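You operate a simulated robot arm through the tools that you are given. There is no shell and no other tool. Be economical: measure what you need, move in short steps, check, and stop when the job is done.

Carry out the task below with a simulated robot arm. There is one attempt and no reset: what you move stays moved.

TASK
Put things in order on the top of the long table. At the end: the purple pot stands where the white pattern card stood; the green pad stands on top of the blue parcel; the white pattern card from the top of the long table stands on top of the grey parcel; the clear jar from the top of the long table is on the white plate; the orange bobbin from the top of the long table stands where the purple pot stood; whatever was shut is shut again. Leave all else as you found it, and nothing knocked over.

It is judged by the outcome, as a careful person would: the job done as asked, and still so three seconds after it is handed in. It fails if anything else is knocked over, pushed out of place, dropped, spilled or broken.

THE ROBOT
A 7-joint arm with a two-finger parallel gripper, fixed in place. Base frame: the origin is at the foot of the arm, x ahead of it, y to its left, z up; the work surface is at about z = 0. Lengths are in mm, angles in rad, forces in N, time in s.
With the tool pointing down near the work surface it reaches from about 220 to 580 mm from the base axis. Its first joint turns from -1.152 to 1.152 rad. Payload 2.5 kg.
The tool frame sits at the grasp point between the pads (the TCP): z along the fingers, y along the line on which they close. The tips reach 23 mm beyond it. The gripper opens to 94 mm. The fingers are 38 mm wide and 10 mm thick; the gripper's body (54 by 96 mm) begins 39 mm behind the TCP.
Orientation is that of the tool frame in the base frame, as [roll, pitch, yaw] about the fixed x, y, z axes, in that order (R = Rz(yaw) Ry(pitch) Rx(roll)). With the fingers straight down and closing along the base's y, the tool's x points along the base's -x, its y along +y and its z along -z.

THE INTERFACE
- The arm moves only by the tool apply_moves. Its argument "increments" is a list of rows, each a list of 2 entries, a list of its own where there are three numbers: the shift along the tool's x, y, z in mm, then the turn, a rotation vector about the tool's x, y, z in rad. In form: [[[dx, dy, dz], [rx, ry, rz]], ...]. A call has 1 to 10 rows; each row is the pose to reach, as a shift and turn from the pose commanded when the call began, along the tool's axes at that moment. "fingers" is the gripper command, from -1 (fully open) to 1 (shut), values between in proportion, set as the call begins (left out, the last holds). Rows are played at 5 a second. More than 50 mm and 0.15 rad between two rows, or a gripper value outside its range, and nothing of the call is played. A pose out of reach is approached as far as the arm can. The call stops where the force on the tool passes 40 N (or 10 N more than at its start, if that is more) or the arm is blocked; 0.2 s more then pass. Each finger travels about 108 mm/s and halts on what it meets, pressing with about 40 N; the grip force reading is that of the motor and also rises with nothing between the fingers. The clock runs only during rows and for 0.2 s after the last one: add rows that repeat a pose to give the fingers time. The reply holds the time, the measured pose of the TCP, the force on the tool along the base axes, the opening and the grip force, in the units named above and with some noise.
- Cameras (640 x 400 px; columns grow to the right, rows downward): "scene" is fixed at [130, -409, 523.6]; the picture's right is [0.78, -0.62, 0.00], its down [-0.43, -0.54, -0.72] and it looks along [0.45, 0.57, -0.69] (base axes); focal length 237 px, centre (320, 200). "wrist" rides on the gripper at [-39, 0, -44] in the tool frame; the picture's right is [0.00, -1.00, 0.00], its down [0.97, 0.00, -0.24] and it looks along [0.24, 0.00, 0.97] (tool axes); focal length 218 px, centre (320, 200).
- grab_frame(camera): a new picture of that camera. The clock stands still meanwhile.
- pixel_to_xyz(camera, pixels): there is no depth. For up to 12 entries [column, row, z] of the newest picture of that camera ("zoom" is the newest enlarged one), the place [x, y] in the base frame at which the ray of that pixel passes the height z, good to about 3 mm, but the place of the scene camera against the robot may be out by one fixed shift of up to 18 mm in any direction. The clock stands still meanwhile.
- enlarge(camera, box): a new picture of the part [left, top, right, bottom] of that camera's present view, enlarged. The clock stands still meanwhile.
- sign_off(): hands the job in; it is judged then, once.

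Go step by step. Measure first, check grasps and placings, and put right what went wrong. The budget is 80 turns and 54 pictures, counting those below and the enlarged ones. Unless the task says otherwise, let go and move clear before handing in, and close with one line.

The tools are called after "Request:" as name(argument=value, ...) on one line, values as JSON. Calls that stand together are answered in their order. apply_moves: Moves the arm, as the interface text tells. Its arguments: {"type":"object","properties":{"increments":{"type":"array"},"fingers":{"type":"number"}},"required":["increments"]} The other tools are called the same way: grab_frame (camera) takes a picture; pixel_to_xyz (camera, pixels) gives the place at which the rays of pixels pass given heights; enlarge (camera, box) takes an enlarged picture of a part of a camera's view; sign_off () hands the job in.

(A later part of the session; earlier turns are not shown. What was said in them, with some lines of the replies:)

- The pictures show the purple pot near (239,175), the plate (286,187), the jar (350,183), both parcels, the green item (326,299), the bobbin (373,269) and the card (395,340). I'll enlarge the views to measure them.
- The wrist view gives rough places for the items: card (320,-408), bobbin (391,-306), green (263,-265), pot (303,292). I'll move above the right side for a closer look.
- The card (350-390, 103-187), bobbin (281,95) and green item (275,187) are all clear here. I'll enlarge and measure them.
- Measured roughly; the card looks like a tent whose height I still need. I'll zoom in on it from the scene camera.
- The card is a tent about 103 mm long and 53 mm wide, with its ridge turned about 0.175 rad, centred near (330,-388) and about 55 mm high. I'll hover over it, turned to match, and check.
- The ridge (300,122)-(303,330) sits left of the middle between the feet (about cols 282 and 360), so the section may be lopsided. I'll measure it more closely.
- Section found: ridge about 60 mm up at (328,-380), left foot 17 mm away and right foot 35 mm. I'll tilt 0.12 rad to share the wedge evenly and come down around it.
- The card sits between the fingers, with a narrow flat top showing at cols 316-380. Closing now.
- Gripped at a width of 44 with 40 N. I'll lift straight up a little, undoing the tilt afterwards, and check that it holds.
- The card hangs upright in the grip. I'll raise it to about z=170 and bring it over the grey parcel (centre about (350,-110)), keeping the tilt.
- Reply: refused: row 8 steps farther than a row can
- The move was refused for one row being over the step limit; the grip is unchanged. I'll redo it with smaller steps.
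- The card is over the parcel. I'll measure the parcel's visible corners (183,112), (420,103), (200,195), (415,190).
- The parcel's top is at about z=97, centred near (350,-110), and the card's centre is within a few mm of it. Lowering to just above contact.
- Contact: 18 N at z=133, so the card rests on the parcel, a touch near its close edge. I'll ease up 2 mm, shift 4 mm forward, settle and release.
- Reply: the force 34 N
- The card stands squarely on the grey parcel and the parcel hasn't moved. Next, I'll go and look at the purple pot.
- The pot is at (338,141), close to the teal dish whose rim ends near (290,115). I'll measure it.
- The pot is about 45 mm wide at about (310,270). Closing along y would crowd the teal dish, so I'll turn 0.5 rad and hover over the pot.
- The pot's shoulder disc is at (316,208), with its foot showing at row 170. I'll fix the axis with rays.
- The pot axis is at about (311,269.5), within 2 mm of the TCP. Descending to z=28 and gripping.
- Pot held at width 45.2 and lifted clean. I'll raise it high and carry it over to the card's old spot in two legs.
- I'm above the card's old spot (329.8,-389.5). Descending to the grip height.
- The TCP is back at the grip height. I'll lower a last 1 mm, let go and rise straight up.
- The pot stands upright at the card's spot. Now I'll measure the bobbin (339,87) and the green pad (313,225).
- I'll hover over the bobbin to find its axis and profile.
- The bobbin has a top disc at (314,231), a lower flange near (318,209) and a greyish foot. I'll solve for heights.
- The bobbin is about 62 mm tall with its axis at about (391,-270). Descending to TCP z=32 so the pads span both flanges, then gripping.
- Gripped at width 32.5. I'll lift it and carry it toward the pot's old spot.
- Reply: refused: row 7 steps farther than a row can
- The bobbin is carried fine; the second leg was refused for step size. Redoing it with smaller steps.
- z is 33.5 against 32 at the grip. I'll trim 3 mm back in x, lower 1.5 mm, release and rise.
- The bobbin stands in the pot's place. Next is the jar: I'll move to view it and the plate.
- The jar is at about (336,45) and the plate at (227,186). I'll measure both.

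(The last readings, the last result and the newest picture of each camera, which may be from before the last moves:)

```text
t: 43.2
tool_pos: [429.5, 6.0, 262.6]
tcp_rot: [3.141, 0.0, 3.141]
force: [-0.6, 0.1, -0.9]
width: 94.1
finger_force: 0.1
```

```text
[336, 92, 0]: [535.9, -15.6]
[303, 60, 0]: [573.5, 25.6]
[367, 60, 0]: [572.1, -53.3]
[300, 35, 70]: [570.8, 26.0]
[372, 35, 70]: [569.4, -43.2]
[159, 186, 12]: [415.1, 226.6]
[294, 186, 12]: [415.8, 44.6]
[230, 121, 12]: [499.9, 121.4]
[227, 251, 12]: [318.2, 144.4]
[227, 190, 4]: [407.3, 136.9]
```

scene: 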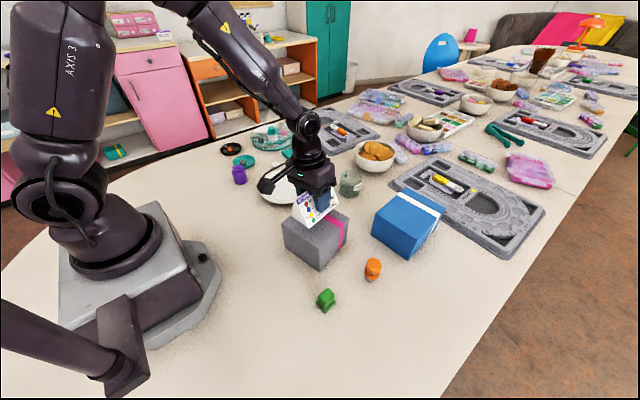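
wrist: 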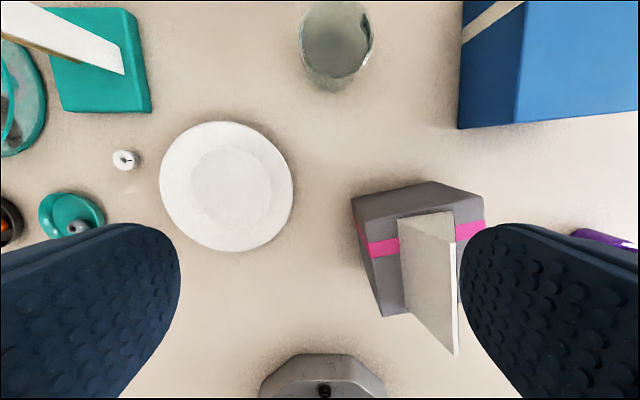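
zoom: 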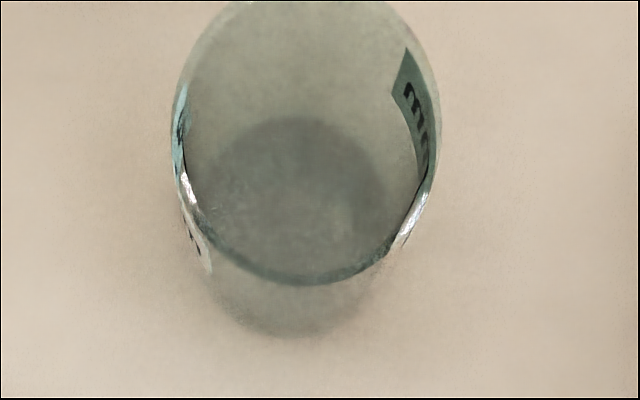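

The jar is about 70 mm wide and 60 mm tall, centred near (570,-10), which is close to the reach limit. I'll hover and check around it.

Request:
apply_moves(increments=[[[-35, -4, 20], [0, 0, 0]], [[-70, -8, 40], [0, 0, 0]], [[-105, -12, 70], [0, 0, 0]], [[-135, -16, 110], [0, 0, 0]], [[-135, -16, 125], [0, 0, 0]], [[-135, -16, 125], [0, 0, 0]]])

Request:
grab_frame(camera="wrist")

Request:
enlarge(camera="scene", box=[270, 110, 430, 230])

```text
refused: row 4 steps farther than a row can; nothing moved
```

```text
15 pictures are left
```

wrist: 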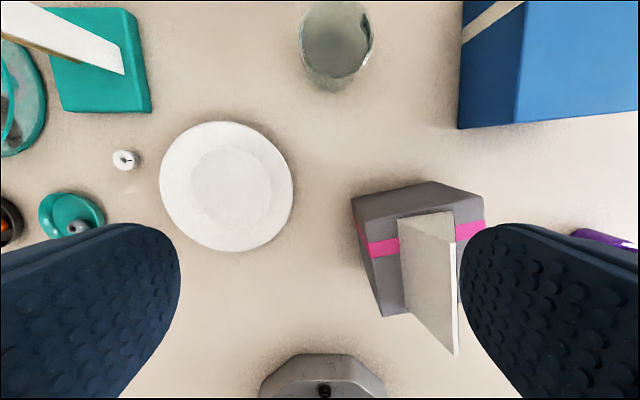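

```text
3.33 times, centred on (350, 170) of scene
```

zoom: 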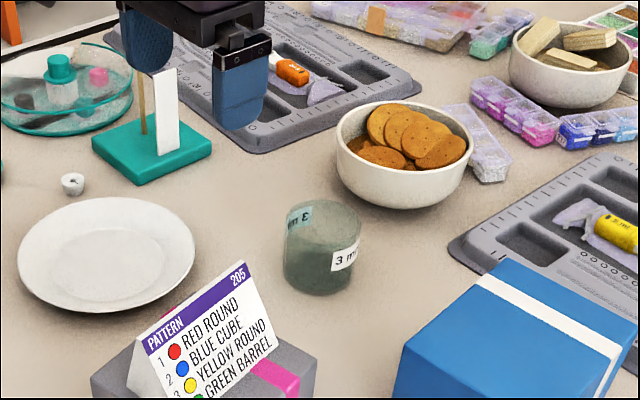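

That move was refused for step size. The bowl is beyond the jar, so I'll compare their places in the scene zoom before moving.

Request:
pixel_to_xyz(camera="zoom", pixels=[[318, 278, 0], [403, 190, 0], [322, 225, 60], [336, 150, 60], [470, 160, 60], [403, 130, 60], [345, 170, 50], [107, 255, 4]])

Request:
apply_moves(increments=[[[-35, -4, 18], [0, 0, 0]], [[-70, -8, 36], [0, 0, 0]], [[-103, -12, 60], [0, 0, 0]], [[-130, -14, 90], [0, 0, 0]], [[-135, -16, 125], [0, 0, 0]], [[-135, -16, 125], [0, 0, 0]]])

```text
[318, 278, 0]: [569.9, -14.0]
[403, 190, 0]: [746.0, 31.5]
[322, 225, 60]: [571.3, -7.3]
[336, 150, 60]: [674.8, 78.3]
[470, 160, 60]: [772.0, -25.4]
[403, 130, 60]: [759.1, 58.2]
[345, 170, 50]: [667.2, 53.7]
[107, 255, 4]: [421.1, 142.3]
```

```text
t: 44.6
tool_pos: [566.6, -10.2, 138.3]
tcp_rot: [-3.14, 0.0, 3.141]
force: [0.5, -0.2, -0.7]
width: 94.0
finger_force: 0.0
```

The bowl is clear by about 45 mm. Taking a wrist look over the jar.

Request:
grab_frame(camera="wrist")

Request:
pixel_to_xyz(camera="wrist", pixels=[[320, 200, 60], [320, 250, 60], [320, 200, 0], [320, 150, 0]])

```text
13 pictures are left
```

wrist: 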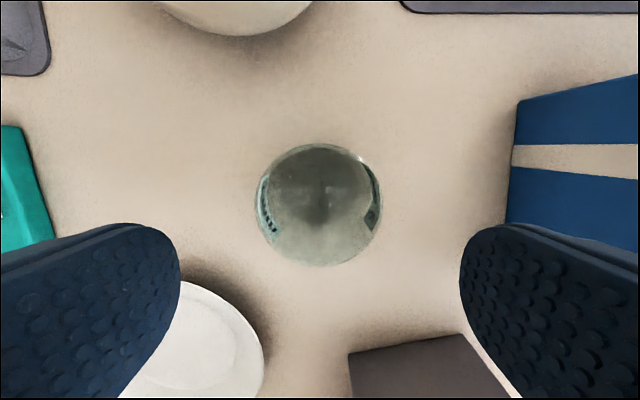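

```text
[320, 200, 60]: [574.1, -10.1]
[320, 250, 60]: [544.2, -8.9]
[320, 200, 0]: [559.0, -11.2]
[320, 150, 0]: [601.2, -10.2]
```

The jar is centred at (319,207), i.e. (570,-10). Descending around it to z=36 and gripping.

Request:
apply_moves(increments=[[[-3, 0, 30], [0, 0, 0]], [[-3, 0, 60], [0, 0, 0]], [[-3, 0, 80], [0, 0, 0]], [[-3, 0, 95], [0, 0, 0]], [[-3, 0, 102], [0, 0, 0]], [[-3, 0, 102], [0, 0, 0]]])

Request:
apply_moves(increments=[[[0, 0, 0], [0, 0, 0]], [[0, 0, 0], [0, 0, 0]], [[0, 0, 0], [0, 0, 0]]], fingers=1)

```text
t: 46.0
tool_pos: [568.4, -12.0, 36.3]
tcp_rot: [3.14, -0.001, -3.141]
force: [0.2, -0.1, -0.6]
width: 93.8
finger_force: 0.1
```

```text
t: 46.8
tool_pos: [568.1, -12.2, 37.2]
tcp_rot: [3.141, -0.001, 3.142]
force: [-0.7, 0.6, -0.4]
width: 69.8
finger_force: 40.0
```

Jar gripped at width 69.8. Lifting it and carrying it over to above the plate centre (414,137).

Request:
apply_moves(increments=[[[0, 0, -30], [0, 0, 0]], [[0, 0, -70], [0, 0, 0]], [[0, 0, -94], [0, 0, 0]], [[31, 30, -94], [0, 0, 0]], [[62, 60, -94], [0, 0, 0]], [[93, 90, -94], [0, 0, 0]], [[124, 120, -94], [0, 0, 0]], [[155, 149, -94], [0, 0, 0]], [[155, 149, -74], [0, 0, 0]], [[155, 149, -74], [0, 0, 0]]])

Request:
grab_frame(camera="scene")

```text
t: 49.0
tool_pos: [412.8, 140.3, 107.9]
tcp_rot: [-3.141, 0.001, -3.141]
force: [-0.1, -0.1, -1.2]
width: 69.6
finger_force: 39.7
```

```text
12 pictures are left
```

scene: 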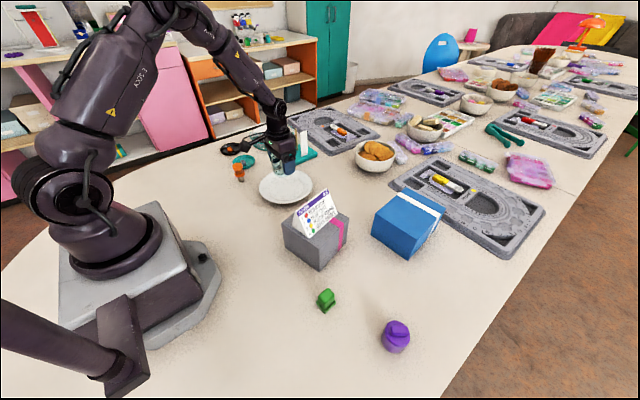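

The jar hangs over the plate. Lowering in small steps until contact.

Request:
apply_moves(increments=[[[0, -2, 30], [0, 0, 0]], [[0, -2, 50], [0, 0, 0]], [[0, -2, 58], [0, 0, 0]], [[0, -2, 61], [0, 0, 0]], [[0, -2, 61], [0, 0, 0]]])

Request:
apply_moves(increments=[[[0, 0, 1], [0, 0, 0]], [[0, 0, 2], [0, 0, 0]], [[0, 0, 2], [0, 0, 0]]])

Request:
enlarge(camera="scene", box=[220, 120, 350, 220])

```text
t: 50.2
tool_pos: [412.2, 135.5, 47.1]
tcp_rot: [-3.14, 0.0, 3.142]
force: [0.3, 0.6, -2.0]
width: 69.4
finger_force: 39.9
```

```text
t: 51.0
tool_pos: [412.6, 136.9, 45.6]
tcp_rot: [3.141, -0.001, -3.141]
force: [1.3, 0.2, -2.0]
width: 69.7
finger_force: 40.3
```

```text
4.00 times, centred on (285, 170) of scene
```

zoom: 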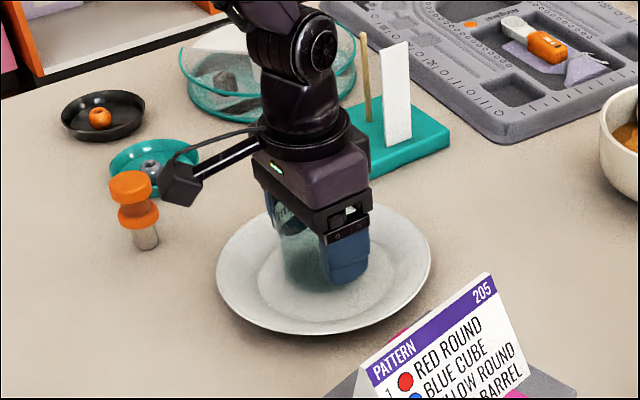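

No contact yet (force -2 N). Lowering further in 1-2 mm bites.

Request:
apply_moves(increments=[[[0, 0, 1], [0, 0, 0]], [[0, 0, 2], [0, 0, 0]], [[0, 0, 2], [0, 0, 0]]])

Request:
apply_moves(increments=[[[0, 0, 0.7], [0, 0, 0]], [[0, 0, 1.3], [0, 0, 0]], [[0, 0, 1.3], [0, 0, 0]]])

```text
t: 51.8
tool_pos: [411.9, 137.0, 45.6]
tcp_rot: [3.141, 0.0, 3.141]
force: [-0.1, 0.2, -0.1]
width: 69.7
finger_force: 40.0
```

```text
t: 52.6
tool_pos: [413.4, 138.3, 44.8]
tcp_rot: [3.142, 0.0, 3.14]
force: [0.6, -0.2, -0.8]
width: 69.6
finger_force: 40.4
```

The force is still near zero. Continuing down gently.

Request:
apply_moves(increments=[[[0, 0, 0.7], [0, 0, 0]], [[0, 0, 1.3], [0, 0, 0]], [[0, 0, 1.3], [0, 0, 0]]])

Request:
apply_moves(increments=[[[0, 0, 0.6], [0, 0, 0]], [[0, 0, 1.2], [0, 0, 0]], [[0, 0, 1.2], [0, 0, 0]]])

```text
t: 53.4
tool_pos: [412.3, 136.2, 42.3]
tcp_rot: [-3.141, 0.001, -3.141]
force: [-6.3, -2.5, 16.9]
width: 69.6
finger_force: 39.8
```

```text
t: 54.2
tool_pos: [414.1, 137.8, 42.3]
tcp_rot: [-3.141, 0.003, 3.141]
force: [-7.1, -5.4, 30.1]
width: 69.7
finger_force: 40.1
```

Contact: 30 N at z of about 42, so the jar is seated. I'll ease up 1.2 mm, open slowly and rise.

Request:
apply_moves(increments=[[[0, 0, -0.6], [0, 0, 0]], [[0, 0, -1.3], [0, 0, 0]], [[0, 0, -1.3], [0, 0, 0]]])

Request:
apply_moves(increments=[[[0, 0, 0], [0, 0, 0]], [[0, 0, 0], [0, 0, 0]]], fingers=-0.85)

Request:
apply_moves(increments=[[[0, 0, -15], [0, 0, 0]], [[0, 0, -45], [0, 0, 0]], [[0, 0, -90], [0, 0, 0]], [[0, 0, -135], [0, 0, 0]], [[0, 0, -180], [0, 0, 0]], [[0, 0, -200], [0, 0, 0]]])

Request:
enlarge(camera="scene", box=[220, 120, 350, 220])

```text
t: 55.0
tool_pos: [412.8, 136.6, 42.1]
tcp_rot: [3.141, -0.002, 3.141]
force: [2.0, 3.4, 7.7]
width: 69.5
finger_force: 39.9
```

```text
t: 55.6
tool_pos: [413.5, 136.5, 42.4]
tcp_rot: [3.141, -0.001, 3.139]
force: [-0.1, -0.1, 0.8]
width: 87.1
finger_force: 0.1
```

```text
t: 57.0
tool_pos: [411.4, 135.6, 242.3]
tcp_rot: [-3.141, -0.001, 3.141]
force: [-0.4, -0.3, -1.2]
width: 86.9
finger_force: 0.0
```

```text
4.00 times, centred on (285, 170) of scene
```

zoom: 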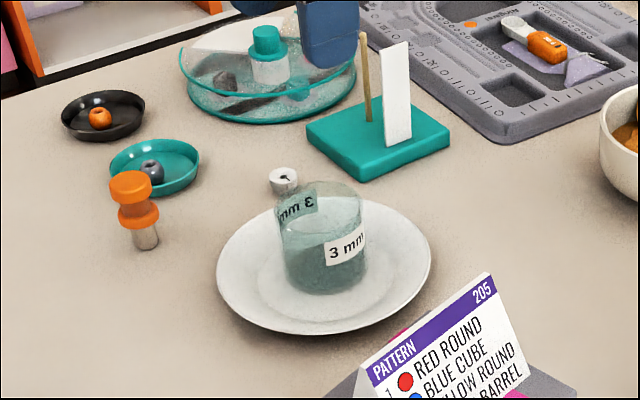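

The jar stands in the middle of the plate. Now I'll head to the green pad near (283,-250).

Request:
apply_moves(increments=[[[17, -43, 0], [0, 0, 0]], [[34, -86, 0], [0, 0, 0]], [[51, -129, 0], [0, 0, 0]], [[68, -172, 0], [0, 0, 0]], [[85, -215, 0], [0, 0, 0]], [[102, -258, 0], [0, 0, 0]], [[119, -301, 0], [0, 0, 0]], [[130, -343, 10], [0, 0, 0]], [[137, -385, 30], [0, 0, 0]], [[137, -385, 75], [0, 0, 0]]], fingers=-0.5)

Request:
grab_frame(camera="wrist")

```text
t: 59.2
tool_pos: [274.3, -252.0, 170.7]
tcp_rot: [-3.141, 0.0, 3.141]
force: [0.4, 0.4, -0.4]
width: 70.8
finger_force: 0.0
```

```text
9 pictures are left
```

wrist: 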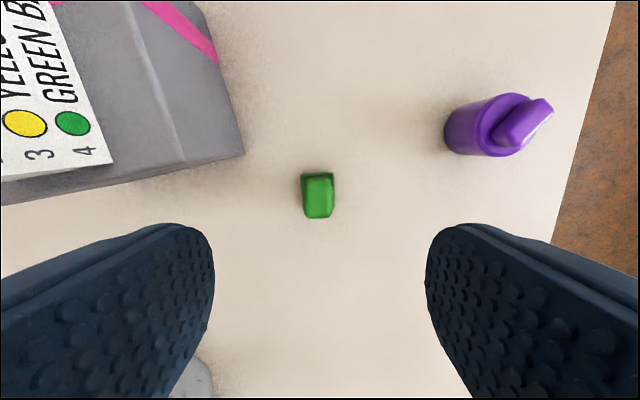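

The pad is at (318,190), almost square to the gripper. Measuring it.

Request:
pixel_to_xyz(camera="wrist", pixels=[[301, 173, 4], [335, 172, 4], [318, 197, 30], [318, 197, 25], [303, 217, 25], [334, 215, 25]])

Request:
enlarge(camera="wrist", box=[280, 150, 360, 230])

```text
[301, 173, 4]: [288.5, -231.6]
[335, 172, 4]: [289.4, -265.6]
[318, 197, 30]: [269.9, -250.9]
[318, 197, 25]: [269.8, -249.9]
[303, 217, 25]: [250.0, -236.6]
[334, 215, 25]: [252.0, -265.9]
```

```text
5.00 times, centred on (320, 190) of wrist
```

zoom: 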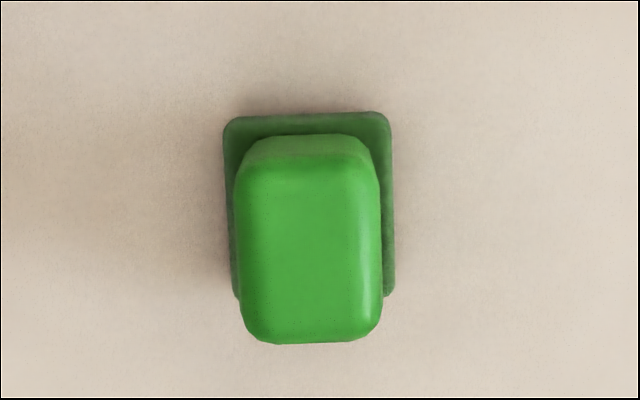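

The pad is centred at (270,-250), with a 34 mm base and a block about 28 mm wide. Going down to z=37 to grip the block above its base.

Request:
apply_moves(increments=[[[4, 2, 40], [0, 0, 0]], [[4, 2, 80], [0, 0, 0]], [[4, 2, 110], [0, 0, 0]], [[4, 2, 126], [0, 0, 0]], [[4, 2, 134], [0, 0, 0]], [[4, 2, 134], [0, 0, 0]]])

Request:
apply_moves(increments=[[[0, 0, 0], [0, 0, 0]], [[0, 0, 0], [0, 0, 0]], [[0, 0, 0], [0, 0, 0]]], fingers=1)

Request:
apply_moves(increments=[[[0, 0, -20], [0, 0, 0]], [[0, 0, -60], [0, 0, 0]], [[0, 0, -60], [0, 0, 0]]])

Request:
grab_frame(camera="scene")

```text
t: 60.6
tool_pos: [271.5, -246.1, 35.1]
tcp_rot: [-3.14, 0.0, 3.141]
force: [-0.2, 1.2, -0.3]
width: 70.3
finger_force: 0.2
```

```text
t: 61.4
tool_pos: [270.5, -246.9, 34.1]
tcp_rot: [-3.141, 0.0, 3.141]
force: [0.7, -1.1, 1.9]
width: 23.0
finger_force: 39.9
```

```text
t: 62.2
tool_pos: [273.0, -249.5, 94.9]
tcp_rot: [3.141, 0.001, 3.14]
force: [0.0, 0.6, -0.3]
width: 23.0
finger_force: 39.6
```

```text
7 pictures are left
```

scene: 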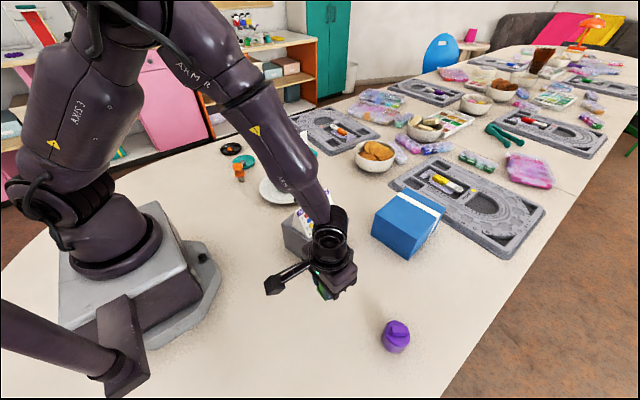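

The pad is held firmly (width 23). Now I'll locate the blue parcel's top in the newest scene picture.

Request:
enlarge(camera="scene", box=[350, 170, 470, 280])

```text
3.64 times, centred on (410, 225) of scene
```

zoom: 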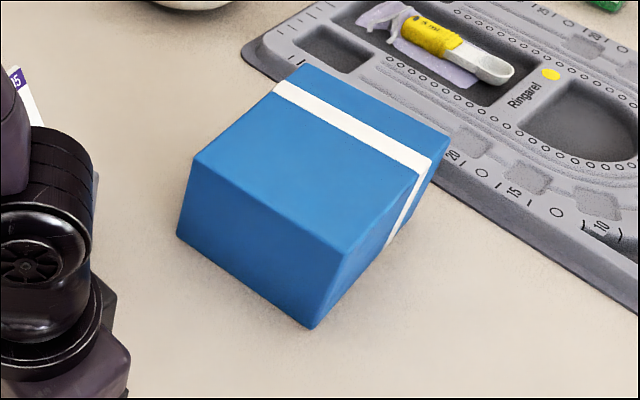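

Request:
pixel_to_xyz(camera="zoom", pixels=[[312, 329, 0], [345, 252, 70], [345, 252, 80], [345, 252, 90], [345, 252, 100], [177, 235, 0], [193, 158, 80], [193, 158, 90], [295, 66, 80], [448, 136, 80], [295, 66, 90], [448, 136, 90]])

```text
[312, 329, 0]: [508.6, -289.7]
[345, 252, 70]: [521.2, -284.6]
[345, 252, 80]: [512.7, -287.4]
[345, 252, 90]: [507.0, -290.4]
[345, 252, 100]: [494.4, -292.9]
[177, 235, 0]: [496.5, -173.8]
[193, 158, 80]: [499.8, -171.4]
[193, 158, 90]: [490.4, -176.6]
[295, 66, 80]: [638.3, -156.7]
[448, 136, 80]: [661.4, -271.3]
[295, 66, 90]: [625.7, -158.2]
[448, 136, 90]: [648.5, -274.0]
```

The blue parcel's top is at z of about 85, with corners (509,-289), (495,-174), (632,-157), (655,-272). I'll put the pad within reach at about (533,-205), well inside the top.

Request:
apply_moves(increments=[[[0, 0, -42], [0, 0, 0]], [[0, 0, -85], [0, 0, 0]], [[-43, 7, -85], [0, 0, -0.02]], [[-86, 15, -85], [0, 0, -0.04]], [[-129, 22, -85], [0, 0, -0.06]], [[-172, 30, -85], [0, 0, -0.08]], [[-215, 37, -85], [0, 0, -0.1]], [[-260, 45, -85], [0, 0, -0.12]], [[-260, 45, -85], [0, 0, -0.12]]])

Request:
apply_moves(increments=[[[0, 0, 25], [0, 0, 0]], [[0, 0, 45], [0, 0, 0]], [[0, 0, 50], [0, 0, 0]], [[0, 0, 50], [0, 0, 0]]])

Request:
enlarge(camera="scene", box=[340, 130, 480, 280])

```text
t: 64.2
tool_pos: [532.5, -200.5, 178.9]
tcp_rot: [3.14, -0.002, -3.02]
force: [0.6, -0.1, -0.5]
width: 22.7
finger_force: 39.9
```

```text
t: 65.2
tool_pos: [532.8, -201.9, 128.9]
tcp_rot: [3.141, -0.001, -3.02]
force: [0.0, -0.6, -0.6]
width: 22.8
finger_force: 40.1
```

```text
2.67 times, centred on (410, 205) of scene
```

zoom: 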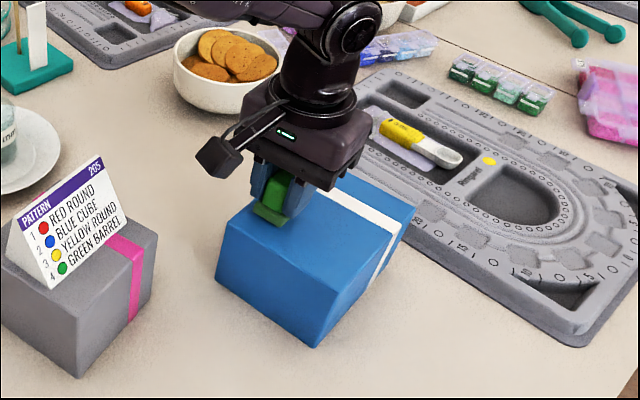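

The pad is above the top, a bit near the left edge. I'll shift 10 mm toward the middle and lower until contact.

Request:
apply_moves(increments=[[[-1, -10, 0], [0, 0, 0]], [[-1, -10, 4], [0, 0, 0]], [[-1, -10, 6], [0, 0, 0]], [[-1, -10, 6], [0, 0, 0]]])

Request:
apply_moves(increments=[[[0, 0, 1], [0, 0, 0]], [[0, 0, 2], [0, 0, 0]], [[0, 0, 2], [0, 0, 0]]])

```text
t: 66.2
tool_pos: [535.1, -212.3, 125.6]
tcp_rot: [-3.141, 0.002, -3.019]
force: [-6.4, 1.8, 18.4]
width: 23.1
finger_force: 40.1
```

```text
t: 66.9
tool_pos: [536.2, -212.7, 124.7]
tcp_rot: [-3.136, 0.006, -3.024]
force: [-0.9, -0.1, 3.0]
width: 23.1
finger_force: 40.2
stopped in row 3: the force on the tool passed its limit (the readings are from after the stop); the commanded pose is now the measured one
```

Contact on the parcel top at z of about 125, with the force now down to 3 N. Releasing and rising.

Request:
apply_moves(increments=[[[0, 0, 0], [0, 0, 0]], [[0, 0, 0], [0, 0, 0]], [[0, 0, 0], [0, 0, 0]]], fingers=0)

Request:
apply_moves(increments=[[[0, 0, -10], [0, 0, 0]], [[0, 0, -30], [0, 0, 0]], [[0, 0, -60], [0, 0, 0]], [[20, 0, -95], [0, 0, 0]], [[60, 0, -120], [0, 0, 0]], [[105, 0, -135], [0, 0, 0]], [[150, 20, -150], [0, 0, 0]], [[180, 55, -160], [0, 0, 0]], [[180, 55, -160], [0, 0, 0]]])

Request:
grab_frame(camera="scene")

Request:
enlarge(camera="scene", box=[340, 150, 480, 370])

```text
t: 67.7
tool_pos: [535.3, -213.5, 124.6]
tcp_rot: [-3.135, 0.006, -3.023]
force: [0.5, -1.6, 6.0]
width: 46.3
finger_force: 0.1
```

```text
refused: row 7 steps farther than a row can; nothing moved
```

```text
4 pictures are left
```

scene: 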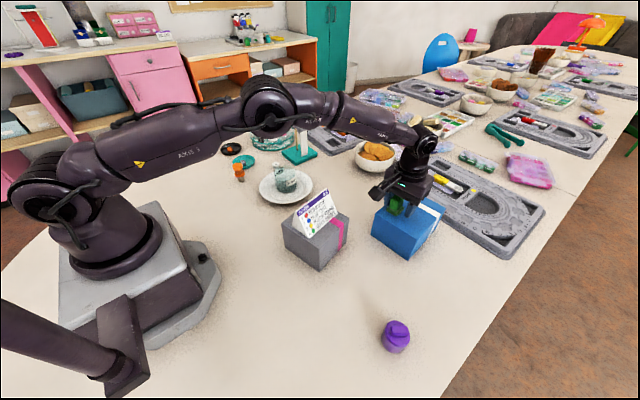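

```text
1.82 times, centred on (410, 260) of scene
```

zoom: 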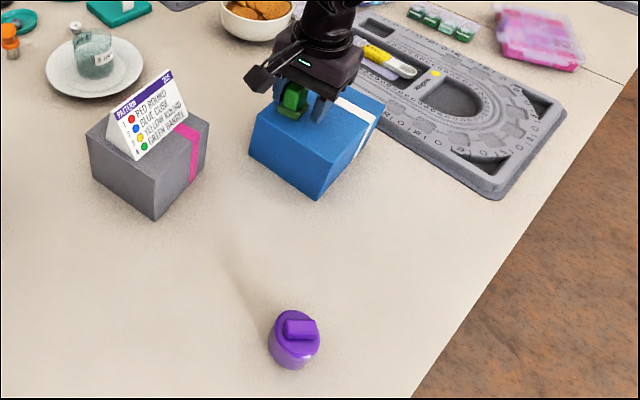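

The fingers are open and the retreat was refused for step size. I'll rise straight up first.

Request:
apply_moves(increments=[[[0, 0, -8], [0, 0, 0]], [[0, 0, -25], [0, 0, 0]], [[0, 0, -60], [0, 0, 0]], [[20, 0, -95], [0, 0, 0]], [[60, 0, -115], [0, 0, 0]], [[100, 0, -130], [0, 0, 0]], [[140, 0, -140], [0, 0, 0]], [[140, 0, -140], [0, 0, 0]]])

Request:
enlarge(camera="scene", box=[340, 150, 460, 270])

```text
t: 69.5
tool_pos: [397.2, -229.3, 260.6]
tcp_rot: [-3.138, 0.005, -3.021]
force: [-0.4, 0.3, 0.1]
width: 47.1
finger_force: 0.1
```

```text
3.33 times, centred on (400, 210) of scene
```

zoom: 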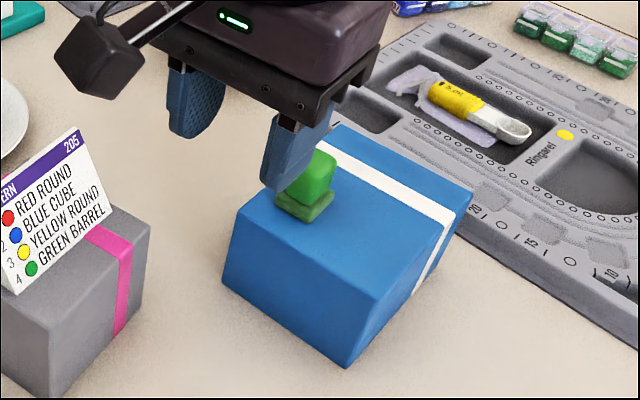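

The pad stands flat on the blue parcel. I'll draw back toward the start pose and take one last overall look.

Request:
apply_moves(increments=[[[10, 30, -30], [0, 0, 0.03]], [[15, 70, -50], [0, 0, 0.06]], [[15, 110, -70], [0, 0, 0.09]], [[15, 150, -88], [0, 0, 0.12]], [[15, 190, -88], [0, 0, 0.12]], [[15, 225, -88], [0, 0, 0.12]], [[15, 225, -88], [0, 0, 0.12]]])

Request:
grab_frame(camera="scene")

Request:
grab_frame(camera="wrist")

```text
t: 71.1
tool_pos: [354.8, -7.8, 350.6]
tcp_rot: [-3.139, 0.005, -3.141]
force: [-0.1, 0.4, -0.6]
width: 47.0
finger_force: 0.0
```

```text
1 pictures are left
```

scene: 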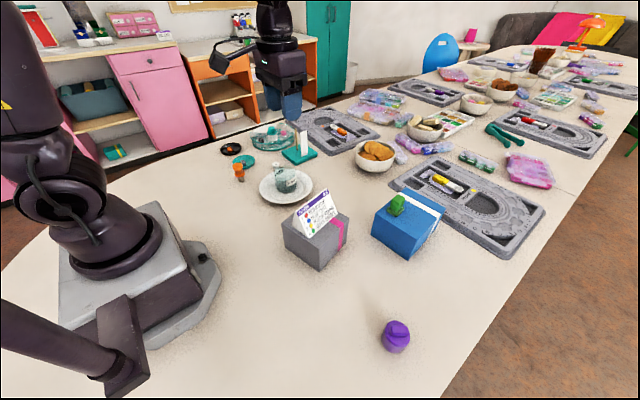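

```text
0 pictures are left
```

wrist: 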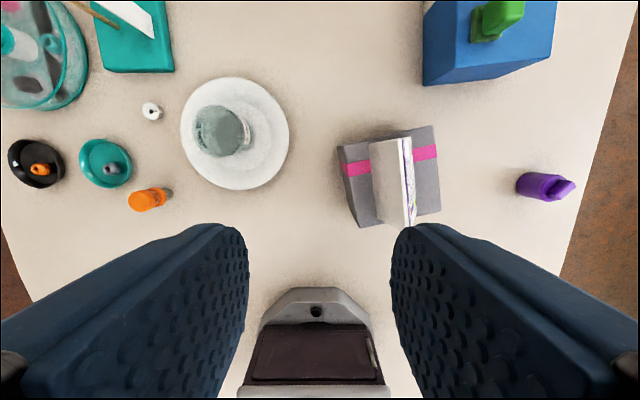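

The last pictures show everything in place and upright: card (395,180 wrist), pot (545,187), bobbin (150,198), jar (222,130) and pad (497,20). The arm is clear, so I'm handing in.

Request:
sign_off()

```text
The job is handed in.
```

All five items are where the task asked, everything is standing, the pot's lid is still on, and the arm is clear. The green pad is toward the near side of the blue parcel's top, because its centre was out of the arm's reach.
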